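You operate a simulated robot arm through the tools that you are given. There is no shell and no other tool. Be economical: measure what you need, move in short steps, check, and stop when the job is done.

Carry out the task below with a simulated robot arm. There is one attempt and no reset: what you move stays moved.

Task
Unload both boards from the upper tray: the sound one to GOOD, the spoilt one to REJECT.
Fine: a spoilt board shows pale blisters or is scorched dark; tray in, guard down and latched at the end.

Only the result counts: the job must be done as asked and must still hold three seconds after the hand-in. Knocking over, shifting, dropping, spilling or breaking anything else fails it.

Robot
A 6-joint arm with a two-finger parallel gripper on a trunk, on a base that drives. Base frame: it is fixed to the floor where the robot stands at the start and does not move with it; the origin is under the middle of the robot, x ahead of it, y to its left, z up. Readings come in mm, rad, newtons and seconds.
With the tool pointing down near the work surface it reaches from about 320 to 800 mm from the robot's upright axis, wherever it stands. Its first joint turns from -2.897 to 2.897 rad. Places, roughly: board [1000, 1000, 500]; desk clear button [2200, -800, 1300]; desk close button [1700, -100, 1000]; desk heat knob [1700, -100, 1200]; desk lamps button [2000, -500, 1000]; desk mode knob [2100, -600, 1200]; desk open button [1900, -300, 1000]; desk power knob [2200, -800, 1200]; desk pressure knob [1900, -300, 1200]; desk pump switch [2100, -600, 1000]; desk reset button [1900, -400, 1000]; desk start button [1800, -200, 1000]; desk stop button [2100, -800, 1000]; desk time knob [2000, -500, 1200]; desk zero button [1800, -200, 1300]; green tray on the red bench [900, 1300, 800]. Payload 3.91 kg.
Tool frame: the origin (TCP) lies between the finger pads and is the grasp point; the fingertips stand 30 mm ahead of it; z points along the fingers, y is the line along which they close. Largest opening 110 mm; finger width 20, thickness 10; the body of the gripper, 48 by 112 mm, starts 55 mm behind the TCP.
Orientation is that of the tool frame in the base frame, as a unit quaternion [x, y, z, w]. With the fingers straight down and closing along the base's y, the tool's x points along the base's -x, its y along +y and its z along -z.

Tools
- The arm moves only by the tool send_rows. Its arguments are lists of equal length, an entry for each row: "delta_pos": the shift along the tool's x, y, z in units of 40 mm (1.0 is 40 mm), a list of three; "angular": the turn, a rotation vector about the tool's x, y, z in units of 5 degrees (1.0 is 5 degrees), a list of three; "gripper": the opening in per cent of the stroke, from 0 (shut) to 100 (fully open). In form: {"delta_pos": [[x, y, z], ...], "angular": [[wx, wy, wz], ...], "gripper": [gripper, ...]}. A call has 1 to 20 rows; each row shifts and turns the commanded pose from where the row before left it, along the tool's axes as they then stand. A call with a number of a shift or a turn outside -1 to 1 is refused whole. Each row takes 0.2 s and may step no farther than 50 mm and 0.15 rad from the row before; otherwise, or with a gripper value out of range, the whole call is refused. A pose out of reach is approached as far as the arm can. The call stops where the force on the tool passes 60 N (or 10 N more than at its start, if that is more) or the arm is blocked; 0.2 s more then pass. The fingers move at their own pace (about 45 mm/s each) and stop on an object; they squeeze with about 32 N. The grip force told is the motor's: it shows also when the fingers shut on nothing. Time passes only in rows, and 0.2 s behind the last, so rows that do not move let the fingers close. It gives the time, the measured TCP pose, the force on the tool (base axes), the opening and the grip force at its end, in the units of the frame above (readings bear some noise), with the torque about the TCP (base axes, N m) and any sound that the robot's microphone picked up.
- Cameras (640 x 400 px; columns grow to the right, rows downward): "scene" is now at [13.4, 153.1, 1385.4]; the picture's right is [-0.03, -1.00, 0.00], its down [-0.26, 0.01, -0.96] and it looks along [0.96, -0.03, -0.26] (base axes); focal length 282 px, centre (320, 200). "wrist" rides on the gripper at [77, 7, -114] in the tool frame; the picture's right is [-0.09, 1.00, 0.00], its down [-0.80, -0.07, -0.59] and it looks along [-0.59, -0.05, 0.80] (tool axes); focal length 270 px, centre (320, 200). There is no depth. A picture from a camera that has moved, and an enlarged one, comes with that camera's place and axes in the base frame and with its lens.
- grab_frame(camera): a new picture of that camera. The clock stands still meanwhile.
- raise_lower(by): slides the trunk up (or, below 0, down) by that many mm; the arm and the scene camera ride with it, the base frame stays. It gives what a move gives, with no picture.
- steer(legs): drives the robot by 1 to 6 legs, each [ahead, turn to the left] in mm and rad, along the robot's own axes; the way and the turn of a leg run together, so that a leg with both is an arc; at most 1500 mm and 3.142 rad a leg. The arm and the cameras ride along, it lands a little off, and it stops where it bumps. It gives what a move gives.
- aim_head(pan, tilt): turns the head with the scene camera to pan (to the left, within 2.705 rad either way) and tilt (down, from -0.506 to 1.204), counted from straight ahead of the robot. It gives what a move gives.
- close_up(camera, box): a new picture of the part [left, top, right, bottom] of that camera's present view, enlarged. The clock stands still meanwhile.
- job_done(): hands the job in; it is judged then, once.

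Go step by step. Nothing tells you exact positions but the pictures and the camera data: compare them with the known pose of the tool, close in by small moves and look again before you grip or let go. The budget is 120 turns and 90 pictures, counting those below and the enlarged ones. Unless the task says otherwise, let go and move clear before handing in, and close with one line.

The tools are called after ">>>" by a JSON object that holds its "method" and its "body". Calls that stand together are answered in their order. send_rows: Moves the arm, as the interface text tells. Its arguments: {"type":"object","properties":{"delta_pos":{"type":"array"},"angular":{"type":"array"},"gripper":{"type":"array"}},"required":["delta_pos","angular","gripper"]} The other tools are called the same way: raise_lower (by) slides the trunk up or down; steer (legs) drives the base; aim_head (pan, tilt) turns the head that bears the scene camera; grab_frame (camera) takes a picture; close_up (camera, box) takes an enlarged picture of a part of a camera's view; job_done () hands the job in.

At the start:

```text
time: 0.0
ee_pos: [398.4, 162.1, 1180.7]
tool_rot: [0.006, 1.0, 0.0, -0.001]
wrist_force: [0.8, -0.3, -0.9]
moment: [0.01, 0.0, 0.02]
grip_width: 110.1
finger_force: 0.1
trunk travel left (down, up): [-300.0, 310.0]
robot x, y, heading: [-2.4, 3.7, -0.001]
head pan, tilt: [-0.026, 0.267]
```

scene: 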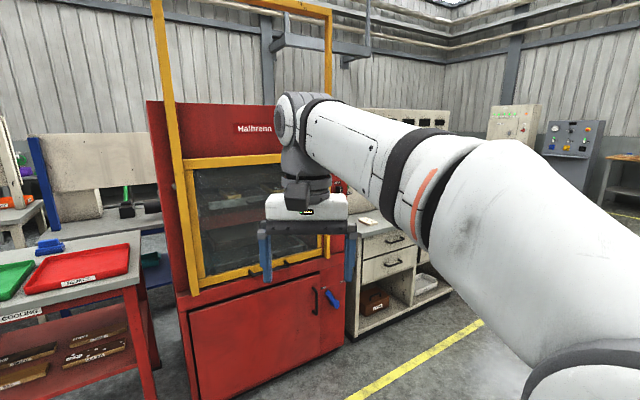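
wrist: 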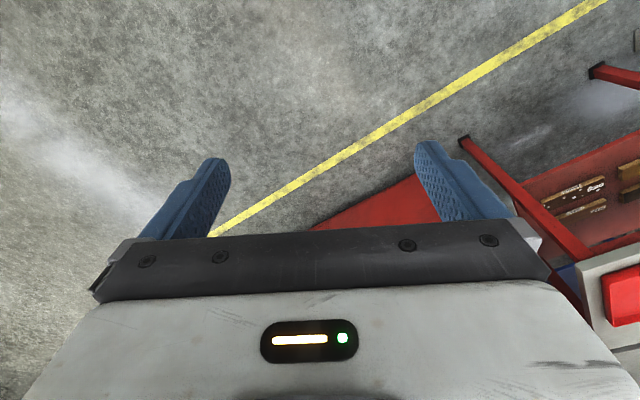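

I see a red press with a yellow guard ahead, a red bench with green and red trays to the left, and a control desk far right. I look around in more detail first.

>>> {"method": "aim_head", "body": {"pan": 0.5, "tilt": 0.35}}

>>> {"method": "grab_frame", "body": {"camera": "scene"}}

>>> {"method": "close_up", "body": {"camera": "scene", "box": [300, 50, 560, 320]}}

```text
time: 0.9
ee_pos: [398.8, 163.2, 1181.6]
tool_rot: [0.006, 1.0, 0.0, 0.0]
wrist_force: [-0.1, -0.4, -0.3]
moment: [-0.01, 0.01, 0.01]
grip_width: 110.1
finger_force: 0.0
trunk travel left (down, up): [-300.0, 310.0]
robot x, y, heading: [-5.1, 5.7, 0.002]
head pan, tilt: [0.499, 0.351]
```

```text
87 pictures are left
camera scene: at [1.8, 200.1, 1377.7], right [0.48, -0.88, 0.0], down [-0.3, -0.16, -0.94], along [0.82, 0.45, -0.34], focal length 282 px, centre (320, 200)
```

scene: 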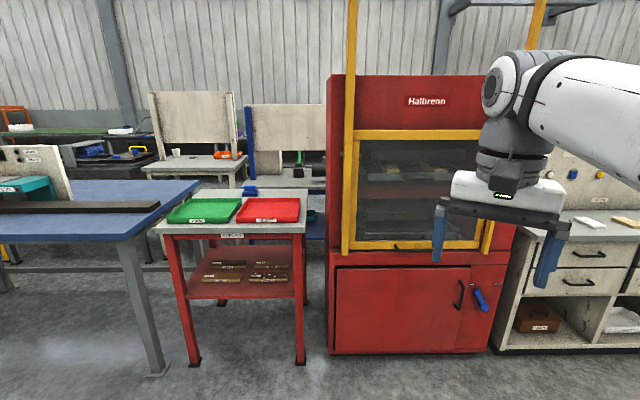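

```text
1.48 times, centred on (430, 185) of scene
camera zoom: at [1.8, 200.1, 1377.7], right [0.48, -0.88, 0.0], down [-0.3, -0.16, -0.94], along [0.82, 0.45, -0.34], focal length 418 px, centre (157, 222)
```

zoom: 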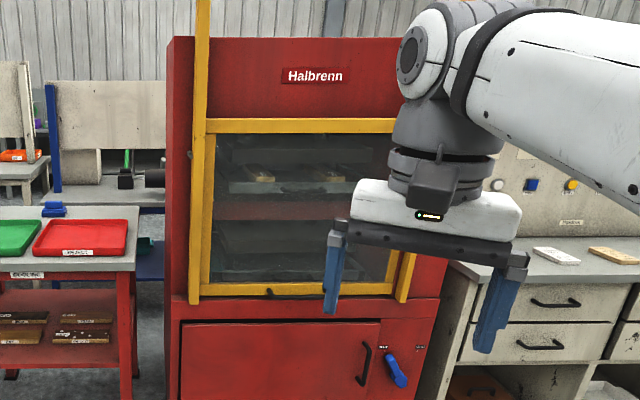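

The press has a sliding window guard, a blue lever below it, and two boards on an upper tray behind the glass. I zoom on the labels, the lever and the trays.

>>> {"method": "close_up", "body": {"camera": "scene", "box": [430, 240, 510, 290]}}

>>> {"method": "close_up", "body": {"camera": "scene", "box": [150, 180, 310, 280]}}

>>> {"method": "close_up", "body": {"camera": "scene", "box": [340, 120, 500, 260]}}

>>> {"method": "close_up", "body": {"camera": "scene", "box": [355, 135, 435, 185]}}

```text
8.00 times, centred on (470, 265) of scene
camera zoom: at [1.8, 200.1, 1377.7], right [0.48, -0.88, 0.0], down [-0.3, -0.16, -0.94], along [0.82, 0.45, -0.34], focal length 2260 px, centre (-880, -320)
```

zoom: 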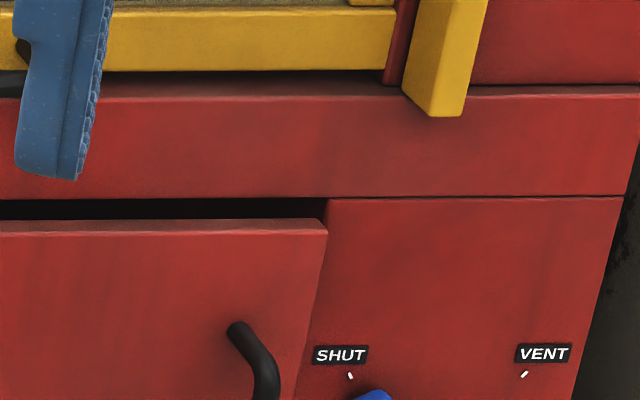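

```text
4.00 times, centred on (230, 230) of scene
camera zoom: at [1.8, 200.1, 1377.7], right [0.48, -0.88, 0.0], down [-0.3, -0.16, -0.94], along [0.82, 0.45, -0.34], focal length 1130 px, centre (680, 80)
```

zoom: 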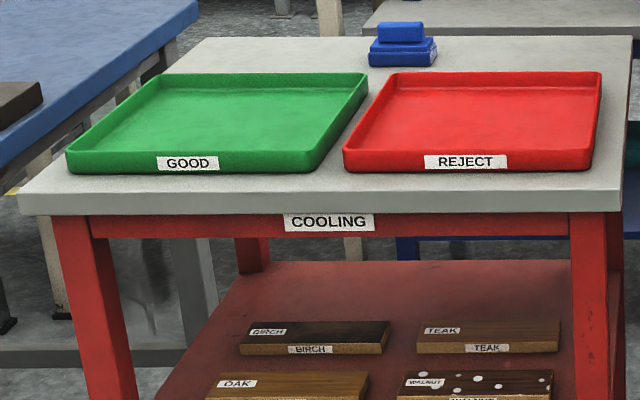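

```text
2.86 times, centred on (420, 190) of scene
camera zoom: at [1.8, 200.1, 1377.7], right [0.48, -0.88, 0.0], down [-0.3, -0.16, -0.94], along [0.82, 0.45, -0.34], focal length 807 px, centre (34, 229)
```

zoom: 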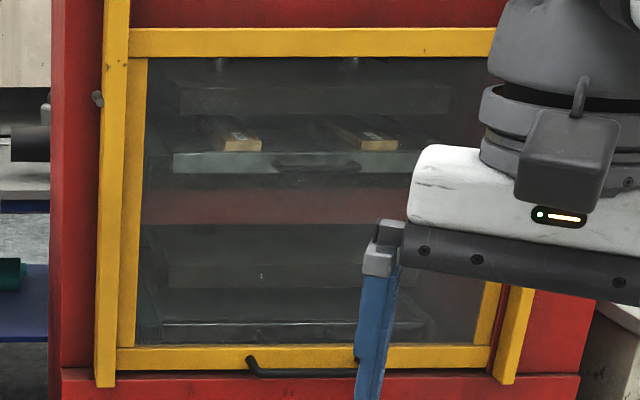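

```text
8.00 times, centred on (395, 160) of scene
camera zoom: at [1.8, 200.1, 1377.7], right [0.48, -0.88, 0.0], down [-0.3, -0.16, -0.94], along [0.82, 0.45, -0.34], focal length 2260 px, centre (-280, 520)
```

zoom: 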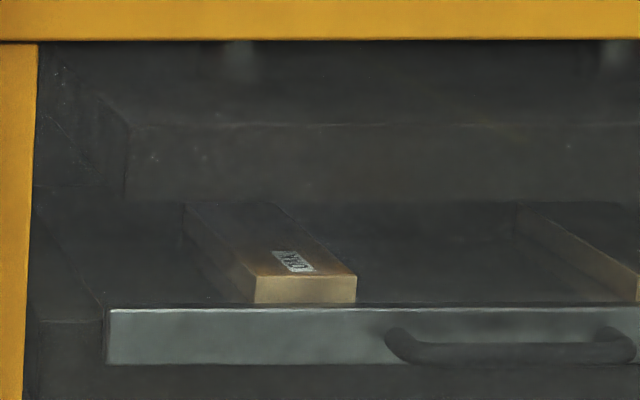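

Upper tray holds two boards; I need to see the press front without the arm in the way, and the desk. I look at the desk and the lever.

>>> {"method": "close_up", "body": {"camera": "scene", "box": [440, 270, 520, 320]}}

>>> {"method": "close_up", "body": {"camera": "scene", "box": [325, 60, 485, 160]}}

>>> {"method": "aim_head", "body": {"pan": -0.3, "tilt": 0.3}}

>>> {"method": "grab_frame", "body": {"camera": "scene"}}

```text
8.00 times, centred on (480, 295) of scene
camera zoom: at [1.8, 200.1, 1377.7], right [0.48, -0.88, 0.0], down [-0.3, -0.16, -0.94], along [0.82, 0.45, -0.34], focal length 2260 px, centre (-960, -560)
```

zoom: 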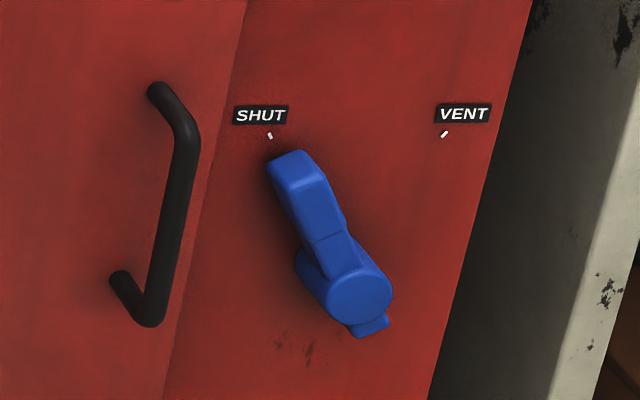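

```text
4.00 times, centred on (405, 110) of scene
camera zoom: at [1.8, 200.1, 1377.7], right [0.48, -0.88, 0.0], down [-0.3, -0.16, -0.94], along [0.82, 0.45, -0.34], focal length 1130 px, centre (-20, 560)
```

zoom: 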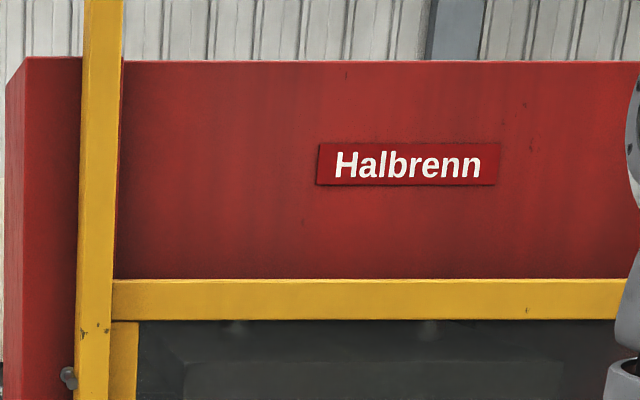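

```text
time: 2.1
ee_pos: [398.0, 162.8, 1180.3]
tool_rot: [0.005, 1.0, 0.0, 0.001]
wrist_force: [1.2, -0.5, -0.5]
moment: [0.05, 0.02, 0.0]
grip_width: 110.3
finger_force: 0.1
trunk travel left (down, up): [-300.0, 310.0]
robot x, y, heading: [-2.4, 5.2, -0.001]
head pan, tilt: [-0.3, 0.3]
```

```text
79 pictures are left
camera scene: at [9.2, 128.0, 1382.4], right [-0.3, -0.96, 0.0], down [-0.28, 0.09, -0.96], along [0.91, -0.28, -0.3], focal length 282 px, centre (320, 200)
```

scene: 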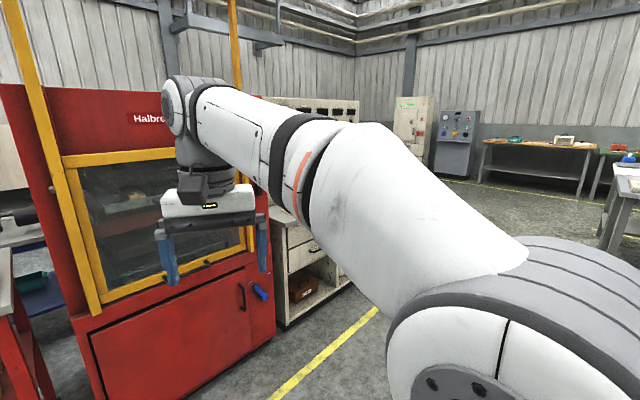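

The stations stand along a line turned about 30° to me, the press front roughly 1315 mm away along that normal. I drive to stand square in front of the press.

>>> {"method": "steer", "body": {"legs": [[0, -0.177], [560, 0], [0, 0.7]]}}

>>> {"method": "aim_head", "body": {"pan": -0.1, "tilt": 0.4}}

>>> {"method": "grab_frame", "body": {"camera": "scene"}}

```text
time: 7.8
ee_pos: [815.9, 242.2, 1181.5]
tool_rot: [-0.251, 0.968, 0.0, 0.0]
wrist_force: [-0.3, -0.2, -0.1]
moment: [0.0, -0.01, 0.0]
grip_width: 110.2
finger_force: 0.0
trunk travel left (down, up): [-300.0, 310.0]
robot x, y, heading: [548.2, -97.3, 0.507]
head pan, tilt: [-0.3, 0.3]
```

```text
time: 8.6
ee_pos: [816.5, 242.8, 1182.4]
tool_rot: [-0.251, 0.968, 0.0, 0.0]
wrist_force: [0.9, 0.2, 0.9]
moment: [-0.03, -0.04, 0.01]
grip_width: 109.7
finger_force: 0.0
trunk travel left (down, up): [-300.0, 310.0]
robot x, y, heading: [551.3, -100.5, 0.506]
head pan, tilt: [-0.099, 0.4]
```

```text
78 pictures are left
camera scene: at [493.4, 31.9, 1373.2], right [0.4, -0.92, 0.0], down [-0.36, -0.15, -0.92], along [0.85, 0.37, -0.39], focal length 282 px, centre (320, 200)
```

scene: 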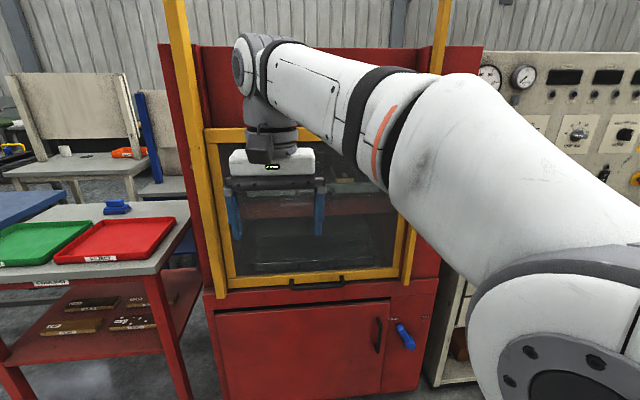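

The desk carries gauges and displays hidden by the arm. I turn the robot right and look left over the arm to read it.

>>> {"method": "steer", "body": {"legs": [[0, -1.3]]}}

>>> {"method": "aim_head", "body": {"pan": 0.9, "tilt": 0.2}}

>>> {"method": "grab_frame", "body": {"camera": "scene"}}

```text
time: 12.2
ee_pos: [952.1, -262.6, 1181.8]
tool_rot: [0.383, 0.924, 0.0, 0.0]
wrist_force: [0.3, 0.3, -0.3]
moment: [-0.02, -0.03, -0.01]
grip_width: 110.1
finger_force: 0.1
trunk travel left (down, up): [-300.0, 310.0]
robot x, y, heading: [559.8, -88.0, -0.773]
head pan, tilt: [-0.099, 0.4]
```

```text
time: 13.4
ee_pos: [952.5, -264.0, 1181.3]
tool_rot: [0.383, 0.924, 0.001, 0.0]
wrist_force: [0.5, -0.5, 0.1]
moment: [0.0, 0.01, 0.01]
grip_width: 110.1
finger_force: 0.1
trunk travel left (down, up): [-300.0, 310.0]
robot x, y, heading: [561.8, -95.6, -0.77]
head pan, tilt: [0.901, 0.201]
```

```text
77 pictures are left
camera scene: at [701.6, 79.4, 1391.7], right [0.12, -0.99, 0.0], down [-0.2, -0.02, -0.98], along [0.97, 0.12, -0.2], focal length 282 px, centre (320, 200)
```

scene: 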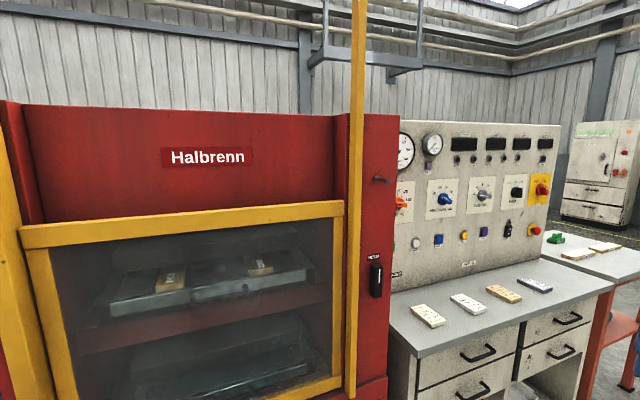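

Now the desk and the right side of the press are visible: a labelled sliding switch beside the guard and note cards on the desk. I zoom in on them.

>>> {"method": "close_up", "body": {"camera": "scene", "box": [340, 160, 420, 300]}}

>>> {"method": "close_up", "body": {"camera": "scene", "box": [390, 110, 570, 270]}}

>>> {"method": "close_up", "body": {"camera": "scene", "box": [40, 220, 340, 330]}}

>>> {"method": "close_up", "body": {"camera": "scene", "box": [400, 270, 560, 330]}}

```text
2.86 times, centred on (380, 230) of scene
camera zoom: at [701.6, 79.4, 1391.7], right [0.12, -0.99, 0.0], down [-0.2, -0.02, -0.98], along [0.97, 0.12, -0.2], focal length 807 px, centre (149, 114)
```

zoom: 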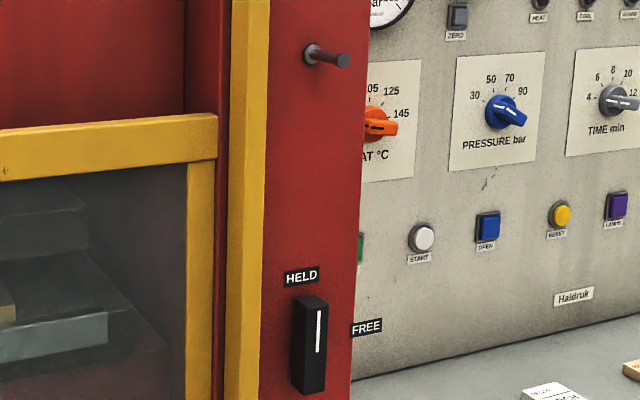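

```text
2.50 times, centred on (480, 190) of scene
camera zoom: at [701.6, 79.4, 1391.7], right [0.12, -0.99, 0.0], down [-0.2, -0.02, -0.98], along [0.97, 0.12, -0.2], focal length 706 px, centre (-80, 225)
```

zoom: 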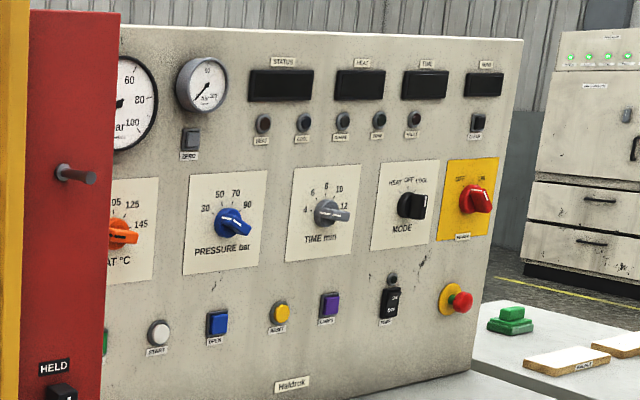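

```text
2.13 times, centred on (190, 275) of scene
camera zoom: at [701.6, 79.4, 1391.7], right [0.12, -0.99, 0.0], down [-0.2, -0.02, -0.98], along [0.97, 0.12, -0.2], focal length 603 px, centre (597, 40)
```

zoom: 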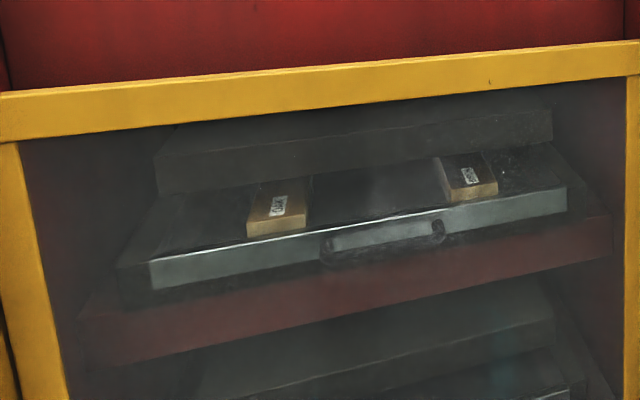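

```text
4.00 times, centred on (480, 300) of scene
camera zoom: at [701.6, 79.4, 1391.7], right [0.12, -0.99, 0.0], down [-0.2, -0.02, -0.98], along [0.97, 0.12, -0.2], focal length 1130 px, centre (-320, -200)
```

zoom: 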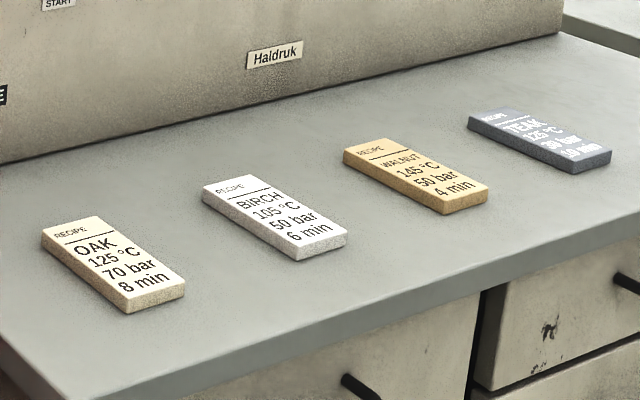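

Platens are open and the desk is dark; the guard latch is the black handle on the press's right side, HELD (up) / FREE (right). I drive to a spot square to the press from which latch, guard handle and tray are all in reach.

>>> {"method": "steer", "body": {"legs": [[0, 0.81], [216, 0], [0, 0.46]]}}

>>> {"method": "aim_head", "body": {"pan": 0.0, "tilt": 0.5}}

>>> {"method": "send_rows", "body": {"delta_pos": [[0, 0, 0], [0, 0, 0], [0, 0, 0], [0, 0, 0], [0, 0, 0], [0, 0, 0], [0, 0, 0], [0, 0, 0], [0, 0, 0], [0, 0, 0], [0, 0, 0], [0, 0, 0], [0, 0, 0], [0, 0, 0], [0, 0, 0], [0, 0, 0], [0, 0, 0], [0, 0, 0]], "angular": [[0, -1, 0], [0, -1, 0], [0, -1, 0], [0, -1, 0], [0, -1, 0], [0, -1, 0], [0, -1, 0], [0, -1, 0], [0, -1, 0], [0, -1, 0], [0, -1, 0], [0, -1, 0], [0, -1, 0], [0, -1, 0], [0, -1, 0], [0, -1, 0], [0, -1, 0], [0, -1, 0]], "gripper": [60, 60, 60, 60, 60, 60, 60, 60, 60, 60, 60, 60, 60, 60, 60, 60, 60, 60]}}

>>> {"method": "grab_frame", "body": {"camera": "scene"}}

>>> {"method": "grab_frame", "body": {"camera": "wrist"}}

```text
time: 18.6
ee_pos: [1057.9, 239.7, 1181.1]
tool_rot: [-0.24, 0.971, 0.001, 0.0]
wrist_force: [1.0, -0.3, 0.1]
moment: [0.0, 0.04, 0.01]
grip_width: 110.2
finger_force: 0.1
trunk travel left (down, up): [-300.0, 310.0]
robot x, y, heading: [778.5, -84.5, 0.484]
head pan, tilt: [0.901, 0.201]
```

```text
time: 19.8
ee_pos: [1056.0, 239.6, 1182.1]
tool_rot: [-0.239, 0.971, 0.0, 0.0]
wrist_force: [0.1, 0.5, 0.2]
moment: [-0.01, -0.01, -0.04]
grip_width: 110.0
finger_force: 0.0
trunk travel left (down, up): [-300.0, 310.0]
robot x, y, heading: [777.3, -82.6, 0.489]
head pan, tilt: [0.0, 0.499]
```

```text
time: 23.6
ee_pos: [1056.3, 239.0, 1182.5]
tool_rot: [-0.169, 0.686, 0.17, 0.687]
wrist_force: [-0.1, -0.1, 0.4]
moment: [-0.02, -0.01, -0.02]
grip_width: 66.0
finger_force: 0.1
trunk travel left (down, up): [-300.0, 310.0]
robot x, y, heading: [776.8, -85.5, 0.484]
head pan, tilt: [0.0, 0.499]
```

```text
72 pictures are left
camera scene: at [717.2, 54.6, 1364.0], right [0.46, -0.89, 0.0], down [-0.42, -0.22, -0.88], along [0.78, 0.41, -0.48], focal length 282 px, centre (320, 200)
```

scene: 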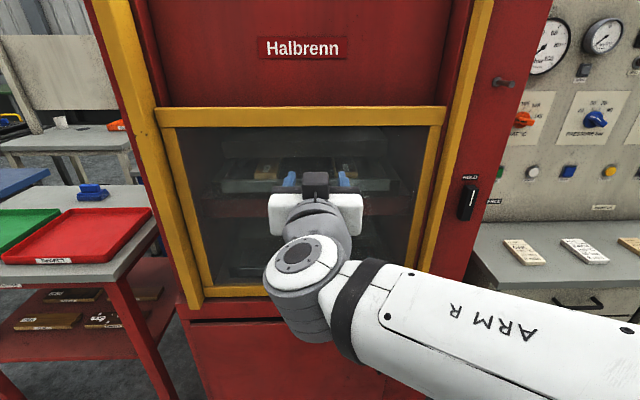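

```text
71 pictures are left
camera wrist: at [951.4, 192.0, 1104.4], right [-0.46, 0.88, 0.09], down [-0.49, -0.34, 0.8], along [0.74, 0.33, 0.59], focal length 270 px, centre (320, 200)
```

wrist: 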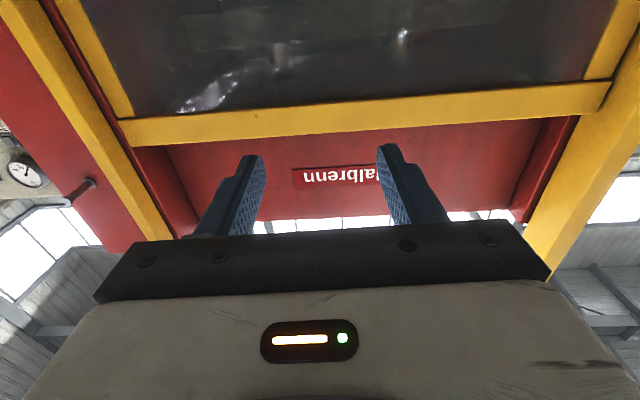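

The view is square to the press. Latch estimated at about [1462, 14, 1006]; I shift the hand right and down to line up in front of it.

>>> {"method": "send_rows", "body": {"delta_pos": [[0.44, -0.97, 0], [0.44, -0.97, 0], [0.44, -0.97, 0], [0.44, -0.97, 0], [0.44, -0.97, 0], [0.44, -0.97, 0], [0.44, -0.97, 0], [0.44, -0.97, 0], [0.44, -0.97, 0], [0.44, -0.97, 0], [0, 0, 0.5], [0, 0, 0.5], [0, 0, 0.5], [0, 0, 0.5]], "angular": [[0, 0, 0], [0, 0, 0], [0, 0, 0], [0, 0, 0], [0, 0, 0], [0, 0, 0], [0, 0, 0], [0, 0, 0], [0, 0, 0], [0, 0, 0], [0, 0, 0], [0, 0, 0], [0, 0, 0], [0, 0, 0]], "gripper": [60, 60, 60, 60, 60, 60, 60, 60, 60, 60, 60, 60, 60, 60]}}

>>> {"method": "grab_frame", "body": {"camera": "wrist"}}

>>> {"method": "grab_frame", "body": {"camera": "scene"}}

```text
time: 24.3
ee_pos: [1040.2, 228.3, 1120.0]
tool_rot: [-0.276, 0.667, 0.254, 0.644]
wrist_force: [0.2, -0.1, 0.1]
moment: [0.01, -0.01, -0.02]
grip_width: 66.2
finger_force: 0.1
out of reach, approached as far as the arm can: row 3
trunk travel left (down, up): [-300.0, 310.0]
robot x, y, heading: [778.1, -82.1, 0.489]
head pan, tilt: [0.0, 0.499]
stopped in row 3: the arm was blocked; the commanded pose is now the measured one
```

```text
70 pictures are left
camera wrist: at [951.1, 150.6, 1047.7], right [-0.69, 0.72, 0.07], down [-0.36, -0.43, 0.82], along [0.62, 0.54, 0.56], focal length 270 px, centre (320, 200)
```

wrist: 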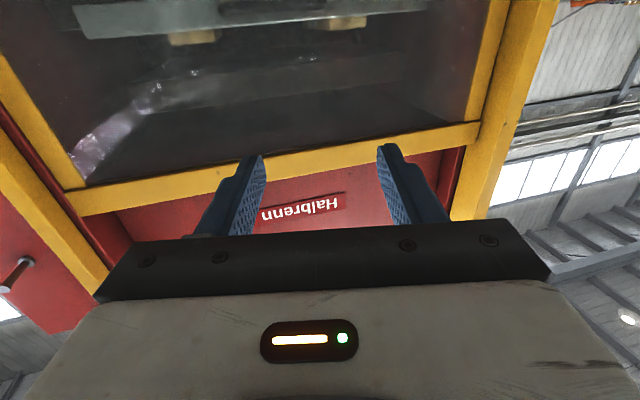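

```text
69 pictures are left
camera scene: at [717.6, 55.3, 1364.0], right [0.46, -0.89, 0.0], down [-0.42, -0.22, -0.88], along [0.78, 0.41, -0.48], focal length 282 px, centre (320, 200)
```

scene: 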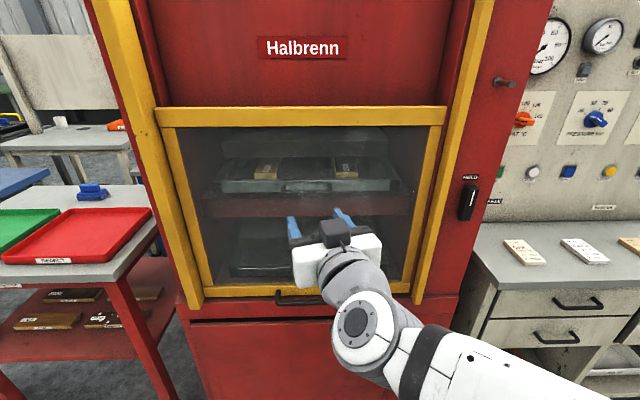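

The hand was too close to the axis for that sideways move. I back the base 100 mm, straighten the tool and reach forward before going sideways.

>>> {"method": "steer", "body": {"legs": [[-100, 0]]}}

>>> {"method": "send_rows", "body": {"delta_pos": [[0, 0, 0.8], [0, 0, 0.8], [0, 0, 0.8], [0, 0, 0.8], [0, 0, 0.8], [0, 0, 0.4]], "angular": [[0.65, 0, 0], [0.65, 0, 0], [0.65, 0, 0], [0.65, 0, 0], [0.65, 0, 0], [0, 0, 0]], "gripper": [60, 60, 60, 60, 60, 60]}}

```text
time: 25.5
ee_pos: [947.5, 180.4, 1121.2]
tool_rot: [-0.275, 0.666, 0.255, 0.645]
wrist_force: [-0.2, 0.0, 0.4]
moment: [0.03, 0.03, -0.03]
grip_width: 66.2
finger_force: 0.1
trunk travel left (down, up): [-300.0, 310.0]
robot x, y, heading: [685.3, -129.0, 0.481]
head pan, tilt: [0.0, 0.499]
```

```text
time: 26.9
ee_pos: [1088.7, 284.6, 1113.4]
tool_rot: [-0.181, 0.696, 0.157, 0.677]
wrist_force: [0.4, -0.5, 0.0]
moment: [0.03, 0.01, 0.02]
grip_width: 66.1
finger_force: 0.0
trunk travel left (down, up): [-300.0, 310.0]
robot x, y, heading: [686.2, -131.5, 0.48]
head pan, tilt: [0.0, 0.499]
```

>>> {"method": "send_rows", "body": {"delta_pos": [[0.24, -0.94, 0], [0.24, -0.94, 0], [0.24, -0.94, 0], [0.24, -0.94, 0], [0.24, -0.94, 0], [0.24, -0.94, 0], [0.24, -0.94, 0], [0.24, -0.94, 0], [0.24, -0.94, 0], [0.24, -0.94, 0], [0.24, -0.94, 0]], "angular": [[0, -0.4, 0.3], [0, 0, 0], [0, 0, 0], [0, 0, 0], [0, 0, 0], [0, 0, 0], [0, 0, 0], [0, 0, 0], [0, 0, 0], [0, 0, 0], [0, 0, 0]], "gripper": [60, 60, 60, 60, 60, 60, 60, 60, 60, 60, 60]}}

>>> {"method": "grab_frame", "body": {"camera": "wrist"}}

>>> {"method": "grab_frame", "body": {"camera": "scene"}}

```text
time: 29.3
ee_pos: [1144.9, 162.1, 1080.0]
tool_rot: [-0.167, 0.687, 0.168, 0.687]
wrist_force: [0.2, 0.1, 0.3]
moment: [0.02, 0.0, 0.0]
grip_width: 65.9
finger_force: 0.1
out of reach, approached as far as the arm can: row 4, 5, 6, 7, 8, 9, 10, 11
trunk travel left (down, up): [-300.0, 310.0]
robot x, y, heading: [687.9, -132.9, 0.482]
head pan, tilt: [0.0, 0.499]
```

```text
68 pictures are left
camera wrist: at [1039.0, 115.9, 1002.1], right [-0.46, 0.88, 0.09], down [-0.5, -0.34, 0.8], along [0.74, 0.32, 0.59], focal length 270 px, centre (320, 200)
```

wrist: 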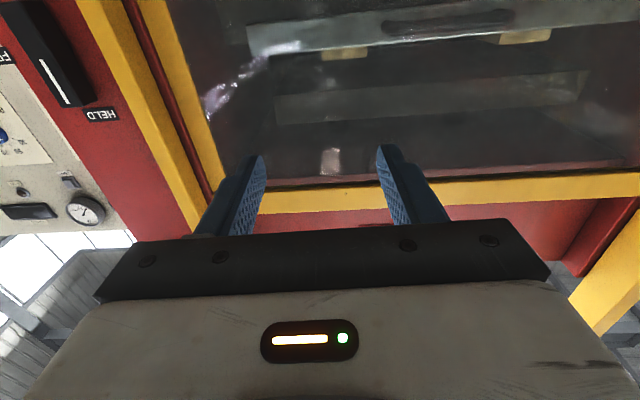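

```text
67 pictures are left
camera scene: at [626.1, 6.8, 1364.0], right [0.47, -0.89, 0.0], down [-0.42, -0.22, -0.88], along [0.78, 0.41, -0.48], focal length 282 px, centre (320, 200)
```

scene: 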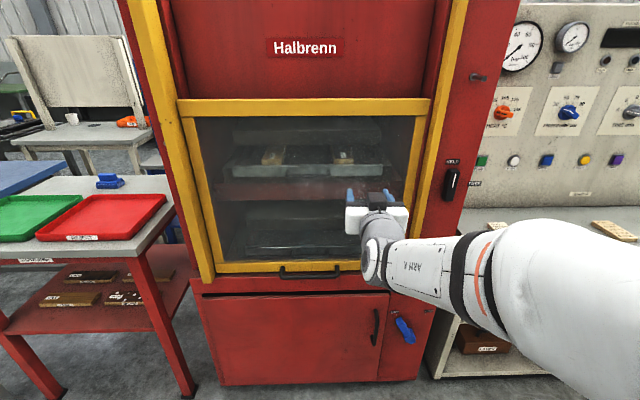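

The hand needs more reach before going sideways. Triangulated latch: about [1428, 14, 1024]. I go forward 90 mm, then right.

>>> {"method": "send_rows", "body": {"delta_pos": [[0, 0, 0.75], [0, 0, 0.75], [0, 0, 0.75], [0.2, -0.94, 0], [0.2, -0.94, 0], [0.2, -0.94, 0], [0.2, -0.94, 0], [0.2, -0.94, 0], [0.2, -0.94, 0], [0.2, -0.94, 0]], "angular": [[0, 0, 0], [0, 0, 0], [0, 0, 0], [0, 0, 0], [0, 0, 0], [0, 0, 0], [0, 0, 0], [0, 0, 0], [0, 0, 0], [0, 0, 0]], "gripper": [60, 60, 60, 60, 60, 60, 60, 60, 60, 60]}}

>>> {"method": "grab_frame", "body": {"camera": "wrist"}}

```text
time: 31.5
ee_pos: [1214.7, 209.3, 1079.4]
tool_rot: [-0.164, 0.688, 0.164, 0.687]
wrist_force: [-0.2, 0.1, 0.1]
moment: [0.01, -0.02, 0.03]
grip_width: 65.9
finger_force: 0.0
out of reach, approached as far as the arm can: row 1, 2, 3, 4, 5, 6, 7, 8, 9, 10
trunk travel left (down, up): [-300.0, 310.0]
robot x, y, heading: [687.4, -131.4, 0.481]
head pan, tilt: [0.0, 0.499]
```

```text
66 pictures are left
camera wrist: at [1108.5, 163.0, 1002.0], right [-0.45, 0.89, 0.09], down [-0.5, -0.33, 0.8], along [0.74, 0.32, 0.59], focal length 270 px, centre (320, 200)
```

wrist: 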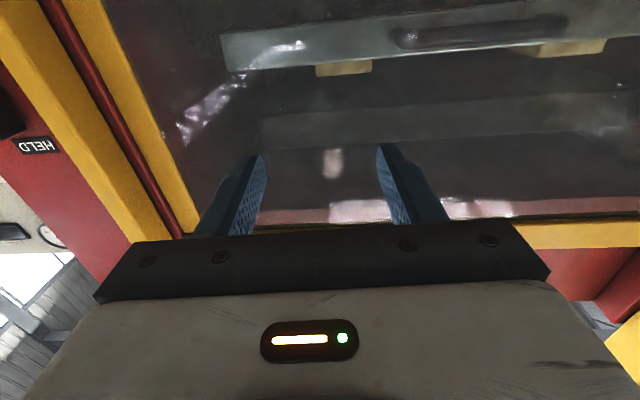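

Sideways and downward motion is limited in this posture, so I'll use the base and trunk instead: back off, shift the base 290 mm right, and lower the trunk.

>>> {"method": "steer", "body": {"legs": [[-250, 0], [0, -1.571], [290, 0], [0, 1.575]]}}

>>> {"method": "raise_lower", "body": {"by": -55}}

>>> {"method": "grab_frame", "body": {"camera": "scene"}}

>>> {"method": "grab_frame", "body": {"camera": "wrist"}}

```text
time: 42.6
ee_pos: [1133.8, -189.0, 1079.7]
tool_rot: [-0.151, 0.691, 0.151, 0.69]
wrist_force: [-0.6, -0.7, 0.4]
moment: [0.02, -0.03, 0.03]
grip_width: 66.1
finger_force: 0.1
trunk travel left (down, up): [-300.0, 310.0]
robot x, y, heading: [595.4, -517.4, 0.434]
head pan, tilt: [0.0, 0.499]
```

```text
time: 43.6
ee_pos: [1135.3, -189.0, 1024.1]
tool_rot: [-0.151, 0.691, 0.151, 0.69]
wrist_force: [0.4, -0.4, -0.4]
moment: [-0.01, 0.03, -0.01]
grip_width: 66.2
finger_force: 0.1
trunk travel left (down, up): [-245.0, 365.0]
robot x, y, heading: [597.3, -518.2, 0.441]
head pan, tilt: [0.0, 0.499]
```

```text
65 pictures are left
camera scene: at [543.8, -376.0, 1309.0], right [0.43, -0.9, 0.0], down [-0.43, -0.2, -0.88], along [0.79, 0.37, -0.48], focal length 282 px, centre (320, 200)
```

scene: 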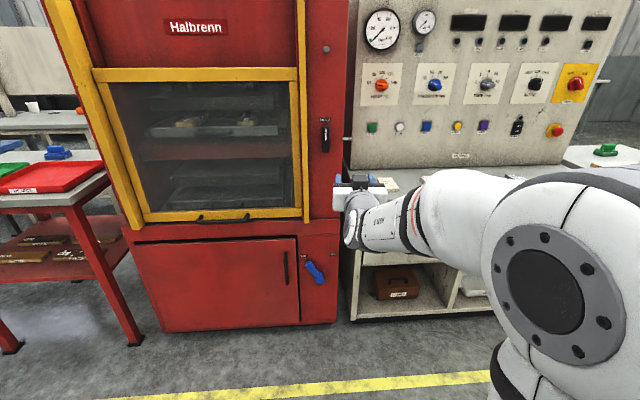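

```text
64 pictures are left
camera wrist: at [1027.4, -231.0, 947.0], right [-0.42, 0.9, 0.09], down [-0.51, -0.31, 0.8], along [0.75, 0.29, 0.59], focal length 270 px, centre (320, 200)
```

wrist: 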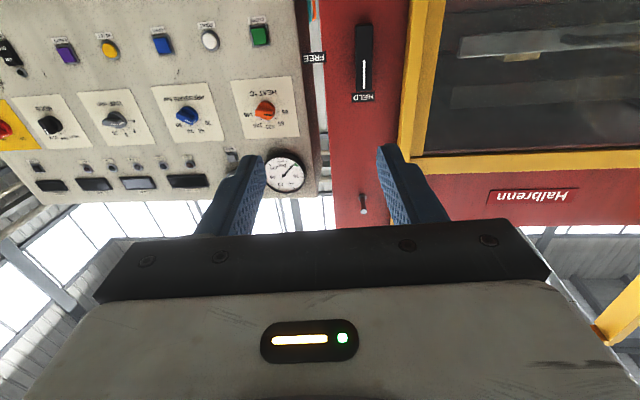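

The latch lies almost straight ahead of the hand. I turn square to the press (about 0.51 heading) and drive up closer.

>>> {"method": "steer", "body": {"legs": [[0, 0.07], [220, 0]]}}

>>> {"method": "grab_frame", "body": {"camera": "wrist"}}

>>> {"method": "close_up", "body": {"camera": "scene", "box": [240, 80, 440, 230]}}

```text
time: 45.7
ee_pos: [1308.9, -39.7, 1024.1]
tool_rot: [-0.176, 0.685, 0.176, 0.684]
wrist_force: [0.4, 0.4, -0.3]
moment: [0.0, -0.02, 0.0]
grip_width: 66.2
finger_force: 0.0
trunk travel left (down, up): [-245.0, 365.0]
robot x, y, heading: [795.6, -405.4, 0.513]
head pan, tilt: [0.0, 0.499]
```

```text
63 pictures are left
camera wrist: at [1204.7, -89.0, 947.0], right [-0.48, 0.87, 0.09], down [-0.48, -0.35, 0.8], along [0.73, 0.34, 0.59], focal length 270 px, centre (320, 200)
```

wrist: 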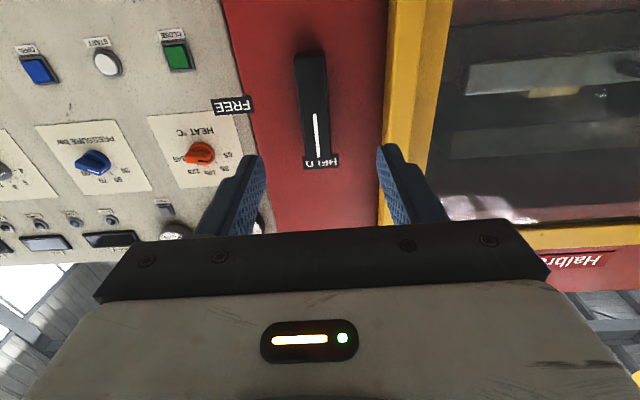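

```text
2.67 times, centred on (340, 155) of scene
camera zoom: at [732.7, -269.3, 1309.0], right [0.49, -0.87, 0.0], down [-0.42, -0.24, -0.88], along [0.76, 0.43, -0.48], focal length 753 px, centre (267, 320)
```

zoom: 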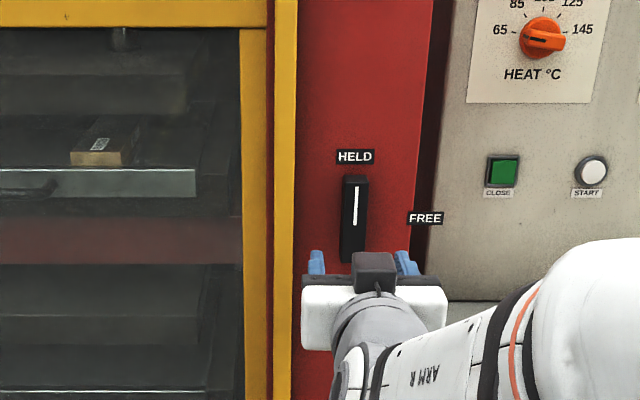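

Handle front centred at about 8 mm right of and 130 mm ahead of the TCP. I advance with the arm.

>>> {"method": "send_rows", "body": {"delta_pos": [[0, -0.2, 0.5], [0, 0, 0.5], [0, 0, 0.5], [0, 0, 0.5], [0, 0, 0.5], [0, 0, 0.5]], "angular": [[0, 0, 0], [0, 0, 0], [0, 0, 0], [0, 0, 0], [0, 0, 0], [0, 0, 0]], "gripper": [60, 60, 60, 60, 60, 60]}}

>>> {"method": "grab_frame", "body": {"camera": "wrist"}}

```text
time: 47.3
ee_pos: [1410.0, 12.6, 1025.2]
tool_rot: [-0.176, 0.688, 0.173, 0.682]
wrist_force: [-31.6, -22.1, 0.8]
moment: [0.27, -0.24, 1.34]
grip_width: 63.9
finger_force: 0.1
out of reach, approached as far as the arm can: row 5
trunk travel left (down, up): [-245.0, 365.0]
robot x, y, heading: [796.0, -408.1, 0.518]
head pan, tilt: [0.0, 0.499]
stopped in row 6: the force on the tool passed its limit (the readings are from after the stop); the commanded pose is now the measured one
```

```text
61 pictures are left
camera wrist: at [1305.3, -36.6, 948.2], right [-0.48, 0.88, 0.09], down [-0.48, -0.34, 0.81], along [0.73, 0.34, 0.59], focal length 270 px, centre (320, 200)
```

wrist: 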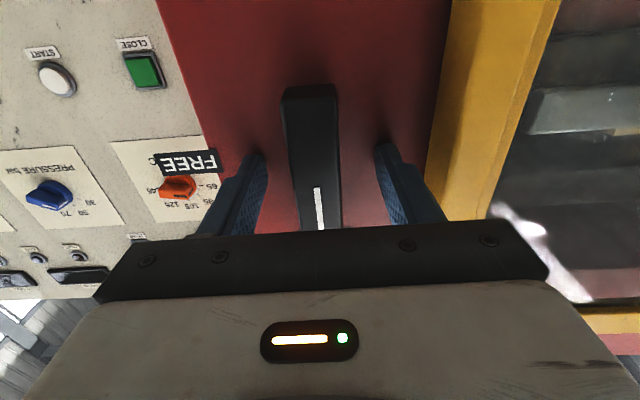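

The tips touch the press face with the handle between them. I back off 6 mm and close.

>>> {"method": "send_rows", "body": {"delta_pos": [[0, 0, -0.15], [0, 0, 0], [0, 0, 0], [0, 0, 0], [0, 0, 0], [0, 0, 0]], "angular": [[0, 0, 0], [0, 0, 0], [0, 0, 0], [0, 0, 0], [0, 0, 0], [0, 0, 0]], "gripper": [60, 30, 0, 0, 0, 0]}}

>>> {"method": "grab_frame", "body": {"camera": "wrist"}}

```text
time: 48.7
ee_pos: [1410.3, 10.8, 1021.5]
tool_rot: [-0.175, 0.69, 0.172, 0.681]
wrist_force: [5.1, -8.2, -1.8]
moment: [0.08, -0.18, 0.79]
grip_width: 25.2
finger_force: 44.7
trunk travel left (down, up): [-245.0, 365.0]
robot x, y, heading: [793.0, -405.8, 0.511]
head pan, tilt: [0.0, 0.499]
```

```text
60 pictures are left
camera wrist: at [1305.0, -38.0, 944.4], right [-0.47, 0.88, 0.09], down [-0.48, -0.34, 0.81], along [0.74, 0.34, 0.58], focal length 270 px, centre (320, 200)
```

wrist: 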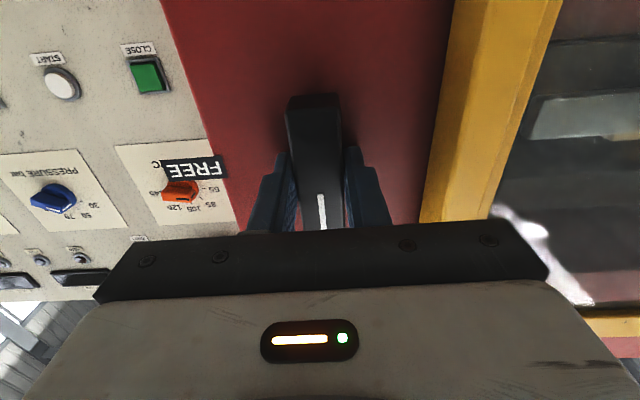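

Gripped near the pivot. I turn it clockwise a first 30°.

>>> {"method": "send_rows", "body": {"delta_pos": [[0, 0, 0], [0, 0, 0], [0, 0, 0], [0, 0, 0], [0, 0, 0], [0, 0, 0]], "angular": [[0, 0, 1], [0, 0, 1], [0, 0, 1], [0, 0, 1], [0, 0, 1], [0, 0, 1]], "gripper": [0, 0, 0, 0, 0, 0]}}

>>> {"method": "grab_frame", "body": {"camera": "wrist"}}

```text
time: 49.4
ee_pos: [1410.3, 10.6, 1020.3]
tool_rot: [-0.103, 0.712, 0.222, 0.658]
wrist_force: [2.0, -20.0, -5.0]
moment: [0.56, -1.1, 0.61]
grip_width: 25.9
finger_force: 44.9
out of reach, approached as far as the arm can: row 2, 3
trunk travel left (down, up): [-245.0, 365.0]
robot x, y, heading: [794.8, -406.7, 0.514]
head pan, tilt: [0.0, 0.499]
stopped in row 3: the force on the tool passed its limit (the readings are from after the stop); the commanded pose is now the measured one
```

```text
59 pictures are left
camera wrist: at [1296.0, -23.4, 949.5], right [-0.43, 0.86, 0.26], down [-0.41, -0.45, 0.8], along [0.81, 0.23, 0.55], focal length 270 px, centre (320, 200)
```

wrist: 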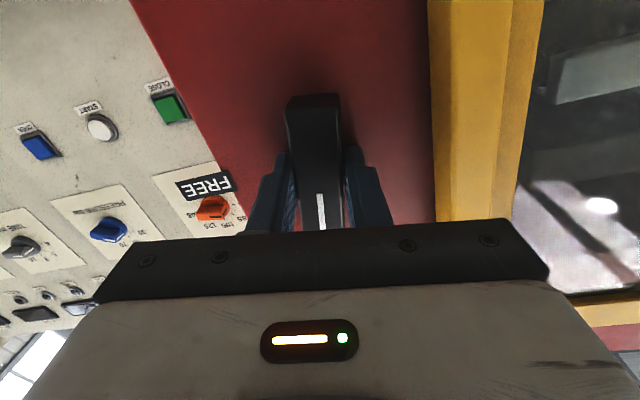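

The handle turns (about 10°) but the wrist is at a joint limit in this direction. I release, back out, and roll the tool 180° the other way so the camera is on top and there's range for the turn.

>>> {"method": "send_rows", "body": {"delta_pos": [[0, 0, 0], [0, 0, 0], [0, 0, 0], [0, 0, -0.5], [0, 0, -0.5], [0, 0, -0.5], [0, 0, 0], [0, 0, 0], [0, 0, 0], [0, 0, 0], [0, 0, 0], [0, 0, 0], [0, 0, 0], [0, 0, 0], [0, 0, 0], [0, 0, 0], [0, 0, 0], [0, 0, 0], [0, 0, 0], [0, 0, 0]], "angular": [[0, 0, 0], [0, 0, 0], [0, 0, 0], [0, 0, 0], [0, 0, 0], [0, 0, 0], [0, 0, -1], [0, 0, -1], [0, 0, -1], [0, 0, -1], [0, 0, -1], [0, 0, -1], [0, 0, -1], [0, 0, -1], [0, 0, -1], [0, 0, -1], [0, 0, -1], [0, 0, -1], [0, 0, -1], [0, 0, -1]], "gripper": [60, 60, 60, 60, 60, 60, 60, 60, 60, 60, 60, 60, 60, 60, 60, 60, 60, 60, 60, 60]}}

>>> {"method": "send_rows", "body": {"delta_pos": [[0, 0, 0], [0, 0, 0], [0, 0, 0], [0, 0, 0], [0, 0, 0], [0, 0, 0], [0, 0, 0], [0, 0, 0], [0, 0, 0], [0, 0, 0], [0, 0, 0], [0, 0, 0], [0, 0, 0], [0, 0, 0], [0, 0, 0], [0, 0, 0], [0, 0, 0], [0, 0, 0], [0, 0, 0], [0, 0, 0]], "angular": [[0, 0, -1], [0, 0, -1], [0, 0, -1], [0, 0, -1], [0, 0, -1], [0, 0, -1], [0, 0, -1], [0, 0, -1], [0, 0, -1], [0, 0, -1], [0, 0, -1], [0, 0, -1], [0, 0, -1], [0, 0, -1], [0, 0, -1], [0, 0, -1], [0, 0, -1], [0, 0, -1], [0, 0, -1], [0, 0, -1]], "gripper": [60, 60, 60, 60, 60, 60, 60, 60, 60, 60, 60, 60, 60, 60, 60, 60, 60, 60, 60, 60]}}

>>> {"method": "grab_frame", "body": {"camera": "wrist"}}

```text
time: 53.6
ee_pos: [1353.1, -10.6, 1022.6]
tool_rot: [-0.496, 0.521, -0.196, 0.667]
wrist_force: [0.3, -0.4, 0.2]
moment: [0.02, 0.02, 0.01]
grip_width: 65.9
finger_force: 0.0
trunk travel left (down, up): [-245.0, 365.0]
robot x, y, heading: [795.1, -406.7, 0.517]
head pan, tilt: [0.0, 0.499]
```

```text
time: 57.8
ee_pos: [1355.0, -11.5, 1023.0]
tool_rot: [0.718, 0.044, 0.636, -0.279]
wrist_force: [1.1, 1.2, -0.1]
moment: [0.04, -0.02, 0.01]
grip_width: 66.0
finger_force: 0.0
trunk travel left (down, up): [-245.0, 365.0]
robot x, y, heading: [798.2, -408.9, 0.517]
head pan, tilt: [0.0, 0.499]
```

```text
58 pictures are left
camera wrist: at [1269.7, -92.1, 1096.0], right [0.4, -0.81, -0.42], down [-0.71, 0.02, -0.71], along [0.58, 0.58, -0.57], focal length 270 px, centre (320, 200)
```

wrist: 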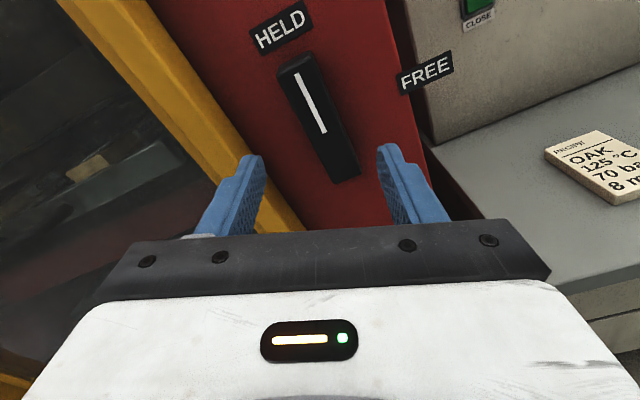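

Camera now sits above. I finish the roll, straighten yaw/pitch, and advance onto the handle again.

>>> {"method": "send_rows", "body": {"delta_pos": [[0, 0, 0], [0, 0, 0], [0, 0, 0], [0, 0, 0], [0, 0, 0], [0, 0.2, 0], [0, 0, 0]], "angular": [[0, 0, -1], [0, 0, -1], [0, 0, -1], [0, 0, -1], [0, 0, -1], [0.46, 0.4, 0], [0, 0, 0]], "gripper": [60, 60, 60, 60, 60, 60, 60]}}

>>> {"method": "grab_frame", "body": {"camera": "wrist"}}

```text
time: 59.4
ee_pos: [1354.4, -14.3, 1025.6]
tool_rot: [0.678, 0.208, 0.69, -0.149]
wrist_force: [0.1, -0.1, -0.2]
moment: [0.0, -0.01, 0.0]
grip_width: 65.9
finger_force: 0.0
out of reach, approached as far as the arm can: row 6
trunk travel left (down, up): [-245.0, 365.0]
robot x, y, heading: [793.3, -406.7, 0.516]
head pan, tilt: [0.0, 0.499]
```

```text
57 pictures are left
camera wrist: at [1255.1, -70.3, 1101.6], right [0.49, -0.87, 0.0], down [-0.52, -0.29, -0.8], along [0.7, 0.39, -0.6], focal length 270 px, centre (320, 200)
```

wrist: 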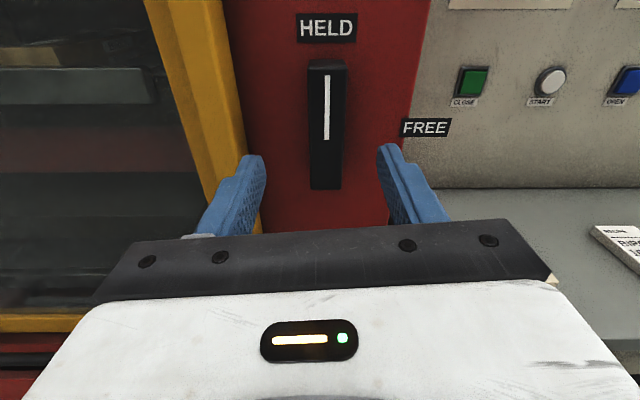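

Well aligned now. I advance 62 mm and close on the handle.

>>> {"method": "send_rows", "body": {"delta_pos": [[0, 0, 0.5], [0, 0, 0.5], [0, 0, 0.5], [0, 0, 0], [0, 0, 0], [0, 0, 0], [0, 0, 0]], "angular": [[0, 0, 0], [0, 0, 0], [0, 0, 0], [0, 0, 0], [0, 0, 0], [0, 0, 0], [0, 0, 0]], "gripper": [60, 60, 60, 20, 0, 0, 0]}}

>>> {"method": "send_rows", "body": {"delta_pos": [[0, 0, 0], [0, 0, 0], [0, 0, 0], [0, 0, 0], [0, 0, 0], [0, 0, 0]], "angular": [[0, 0, 1], [0, 0, 1], [0, 0, 1], [0, 0, 1], [0, 0, 1], [0, 0, 1]], "gripper": [0, 0, 0, 0, 0, 0]}}

>>> {"method": "grab_frame", "body": {"camera": "wrist"}}

```text
time: 61.0
ee_pos: [1408.9, 10.9, 1027.2]
tool_rot: [0.678, 0.203, 0.69, -0.149]
wrist_force: [22.8, -39.3, 2.7]
moment: [0.61, 0.41, 0.31]
grip_width: 26.0
finger_force: 45.3
trunk travel left (down, up): [-245.0, 365.0]
robot x, y, heading: [797.2, -407.1, 0.515]
head pan, tilt: [0.0, 0.499]
```

```text
time: 62.1
ee_pos: [1412.0, 9.5, 1027.2]
tool_rot: [0.704, 0.067, 0.651, -0.276]
wrist_force: [10.3, -21.2, -1.9]
moment: [0.48, -1.22, 0.12]
grip_width: 25.2
finger_force: 44.9
out of reach, approached as far as the arm can: row 2
trunk travel left (down, up): [-245.0, 365.0]
robot x, y, heading: [788.7, -407.8, 0.505]
head pan, tilt: [0.0, 0.499]
stopped in row 5: the force on the tool passed its limit (the readings are from after the stop); the commanded pose is now the measured one
```

```text
56 pictures are left
camera wrist: at [1324.2, -71.2, 1097.8], right [0.44, -0.81, -0.38], down [-0.67, -0.01, -0.74], along [0.6, 0.58, -0.55], focal length 270 px, centre (320, 200)
```

wrist: 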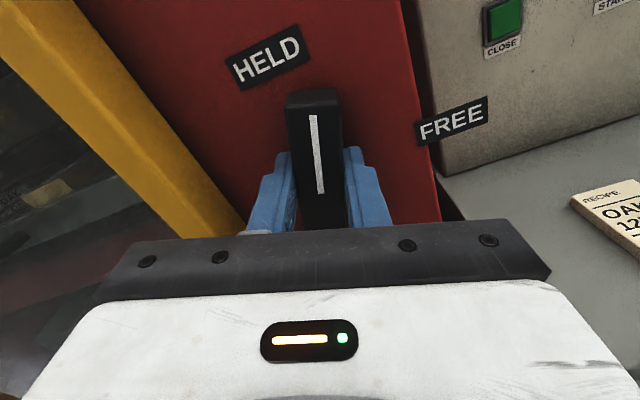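

It's turning (about 22°). I continue.

>>> {"method": "send_rows", "body": {"delta_pos": [[0, 0, 0], [0, 0, 0], [0, 0, 0], [0, 0, 0], [0, 0, 0], [0, 0, 0]], "angular": [[0, 0, 1], [0, 0, 1], [0, 0, 1], [0, 0, 1], [0, 0, 1], [0, 0, 1]], "gripper": [0, 0, 0, 0, 0, 0]}}

>>> {"method": "send_rows", "body": {"delta_pos": [[0, 0, 0], [0, 0, 0], [0, 0, 0], [0, 0, 0], [0, 0, 0], [0, 0, 0]], "angular": [[0, 0, 1], [0, 0, 1], [0, 0, 1], [0, 0, 1], [0, 0, 1], [0, 0, 1]], "gripper": [0, 0, 0, 0, 0, 0]}}

>>> {"method": "grab_frame", "body": {"camera": "wrist"}}

```text
time: 63.5
ee_pos: [1412.5, 6.0, 1024.9]
tool_rot: [0.7, -0.118, 0.555, -0.434]
wrist_force: [9.9, -49.1, -18.4]
moment: [-0.36, -0.06, 0.59]
grip_width: 25.2
finger_force: 45.1
trunk travel left (down, up): [-245.0, 365.0]
robot x, y, heading: [796.3, -405.7, 0.511]
head pan, tilt: [0.0, 0.499]
```

```text
time: 64.9
ee_pos: [1411.5, 9.9, 1020.2]
tool_rot: [0.648, -0.295, 0.422, -0.561]
wrist_force: [2.2, -40.5, -38.9]
moment: [0.02, -0.32, 0.39]
grip_width: 25.0
finger_force: 44.9
trunk travel left (down, up): [-245.0, 365.0]
robot x, y, heading: [798.1, -406.0, 0.515]
head pan, tilt: [0.0, 0.499]
```

```text
55 pictures are left
camera wrist: at [1347.3, -112.1, 1031.7], right [0.05, -0.12, -0.99], down [-0.9, 0.42, -0.1], along [0.42, 0.9, -0.09], focal length 270 px, centre (320, 200)
```

wrist: 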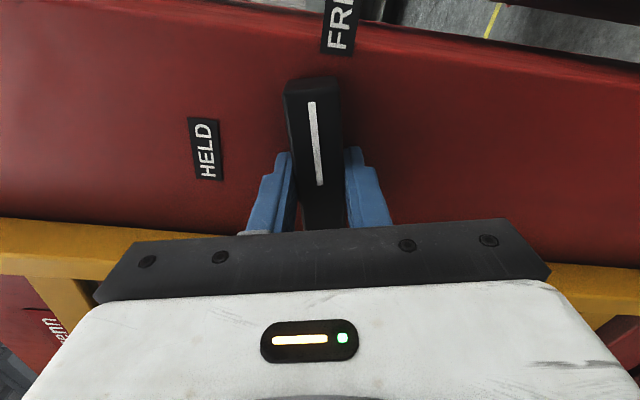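

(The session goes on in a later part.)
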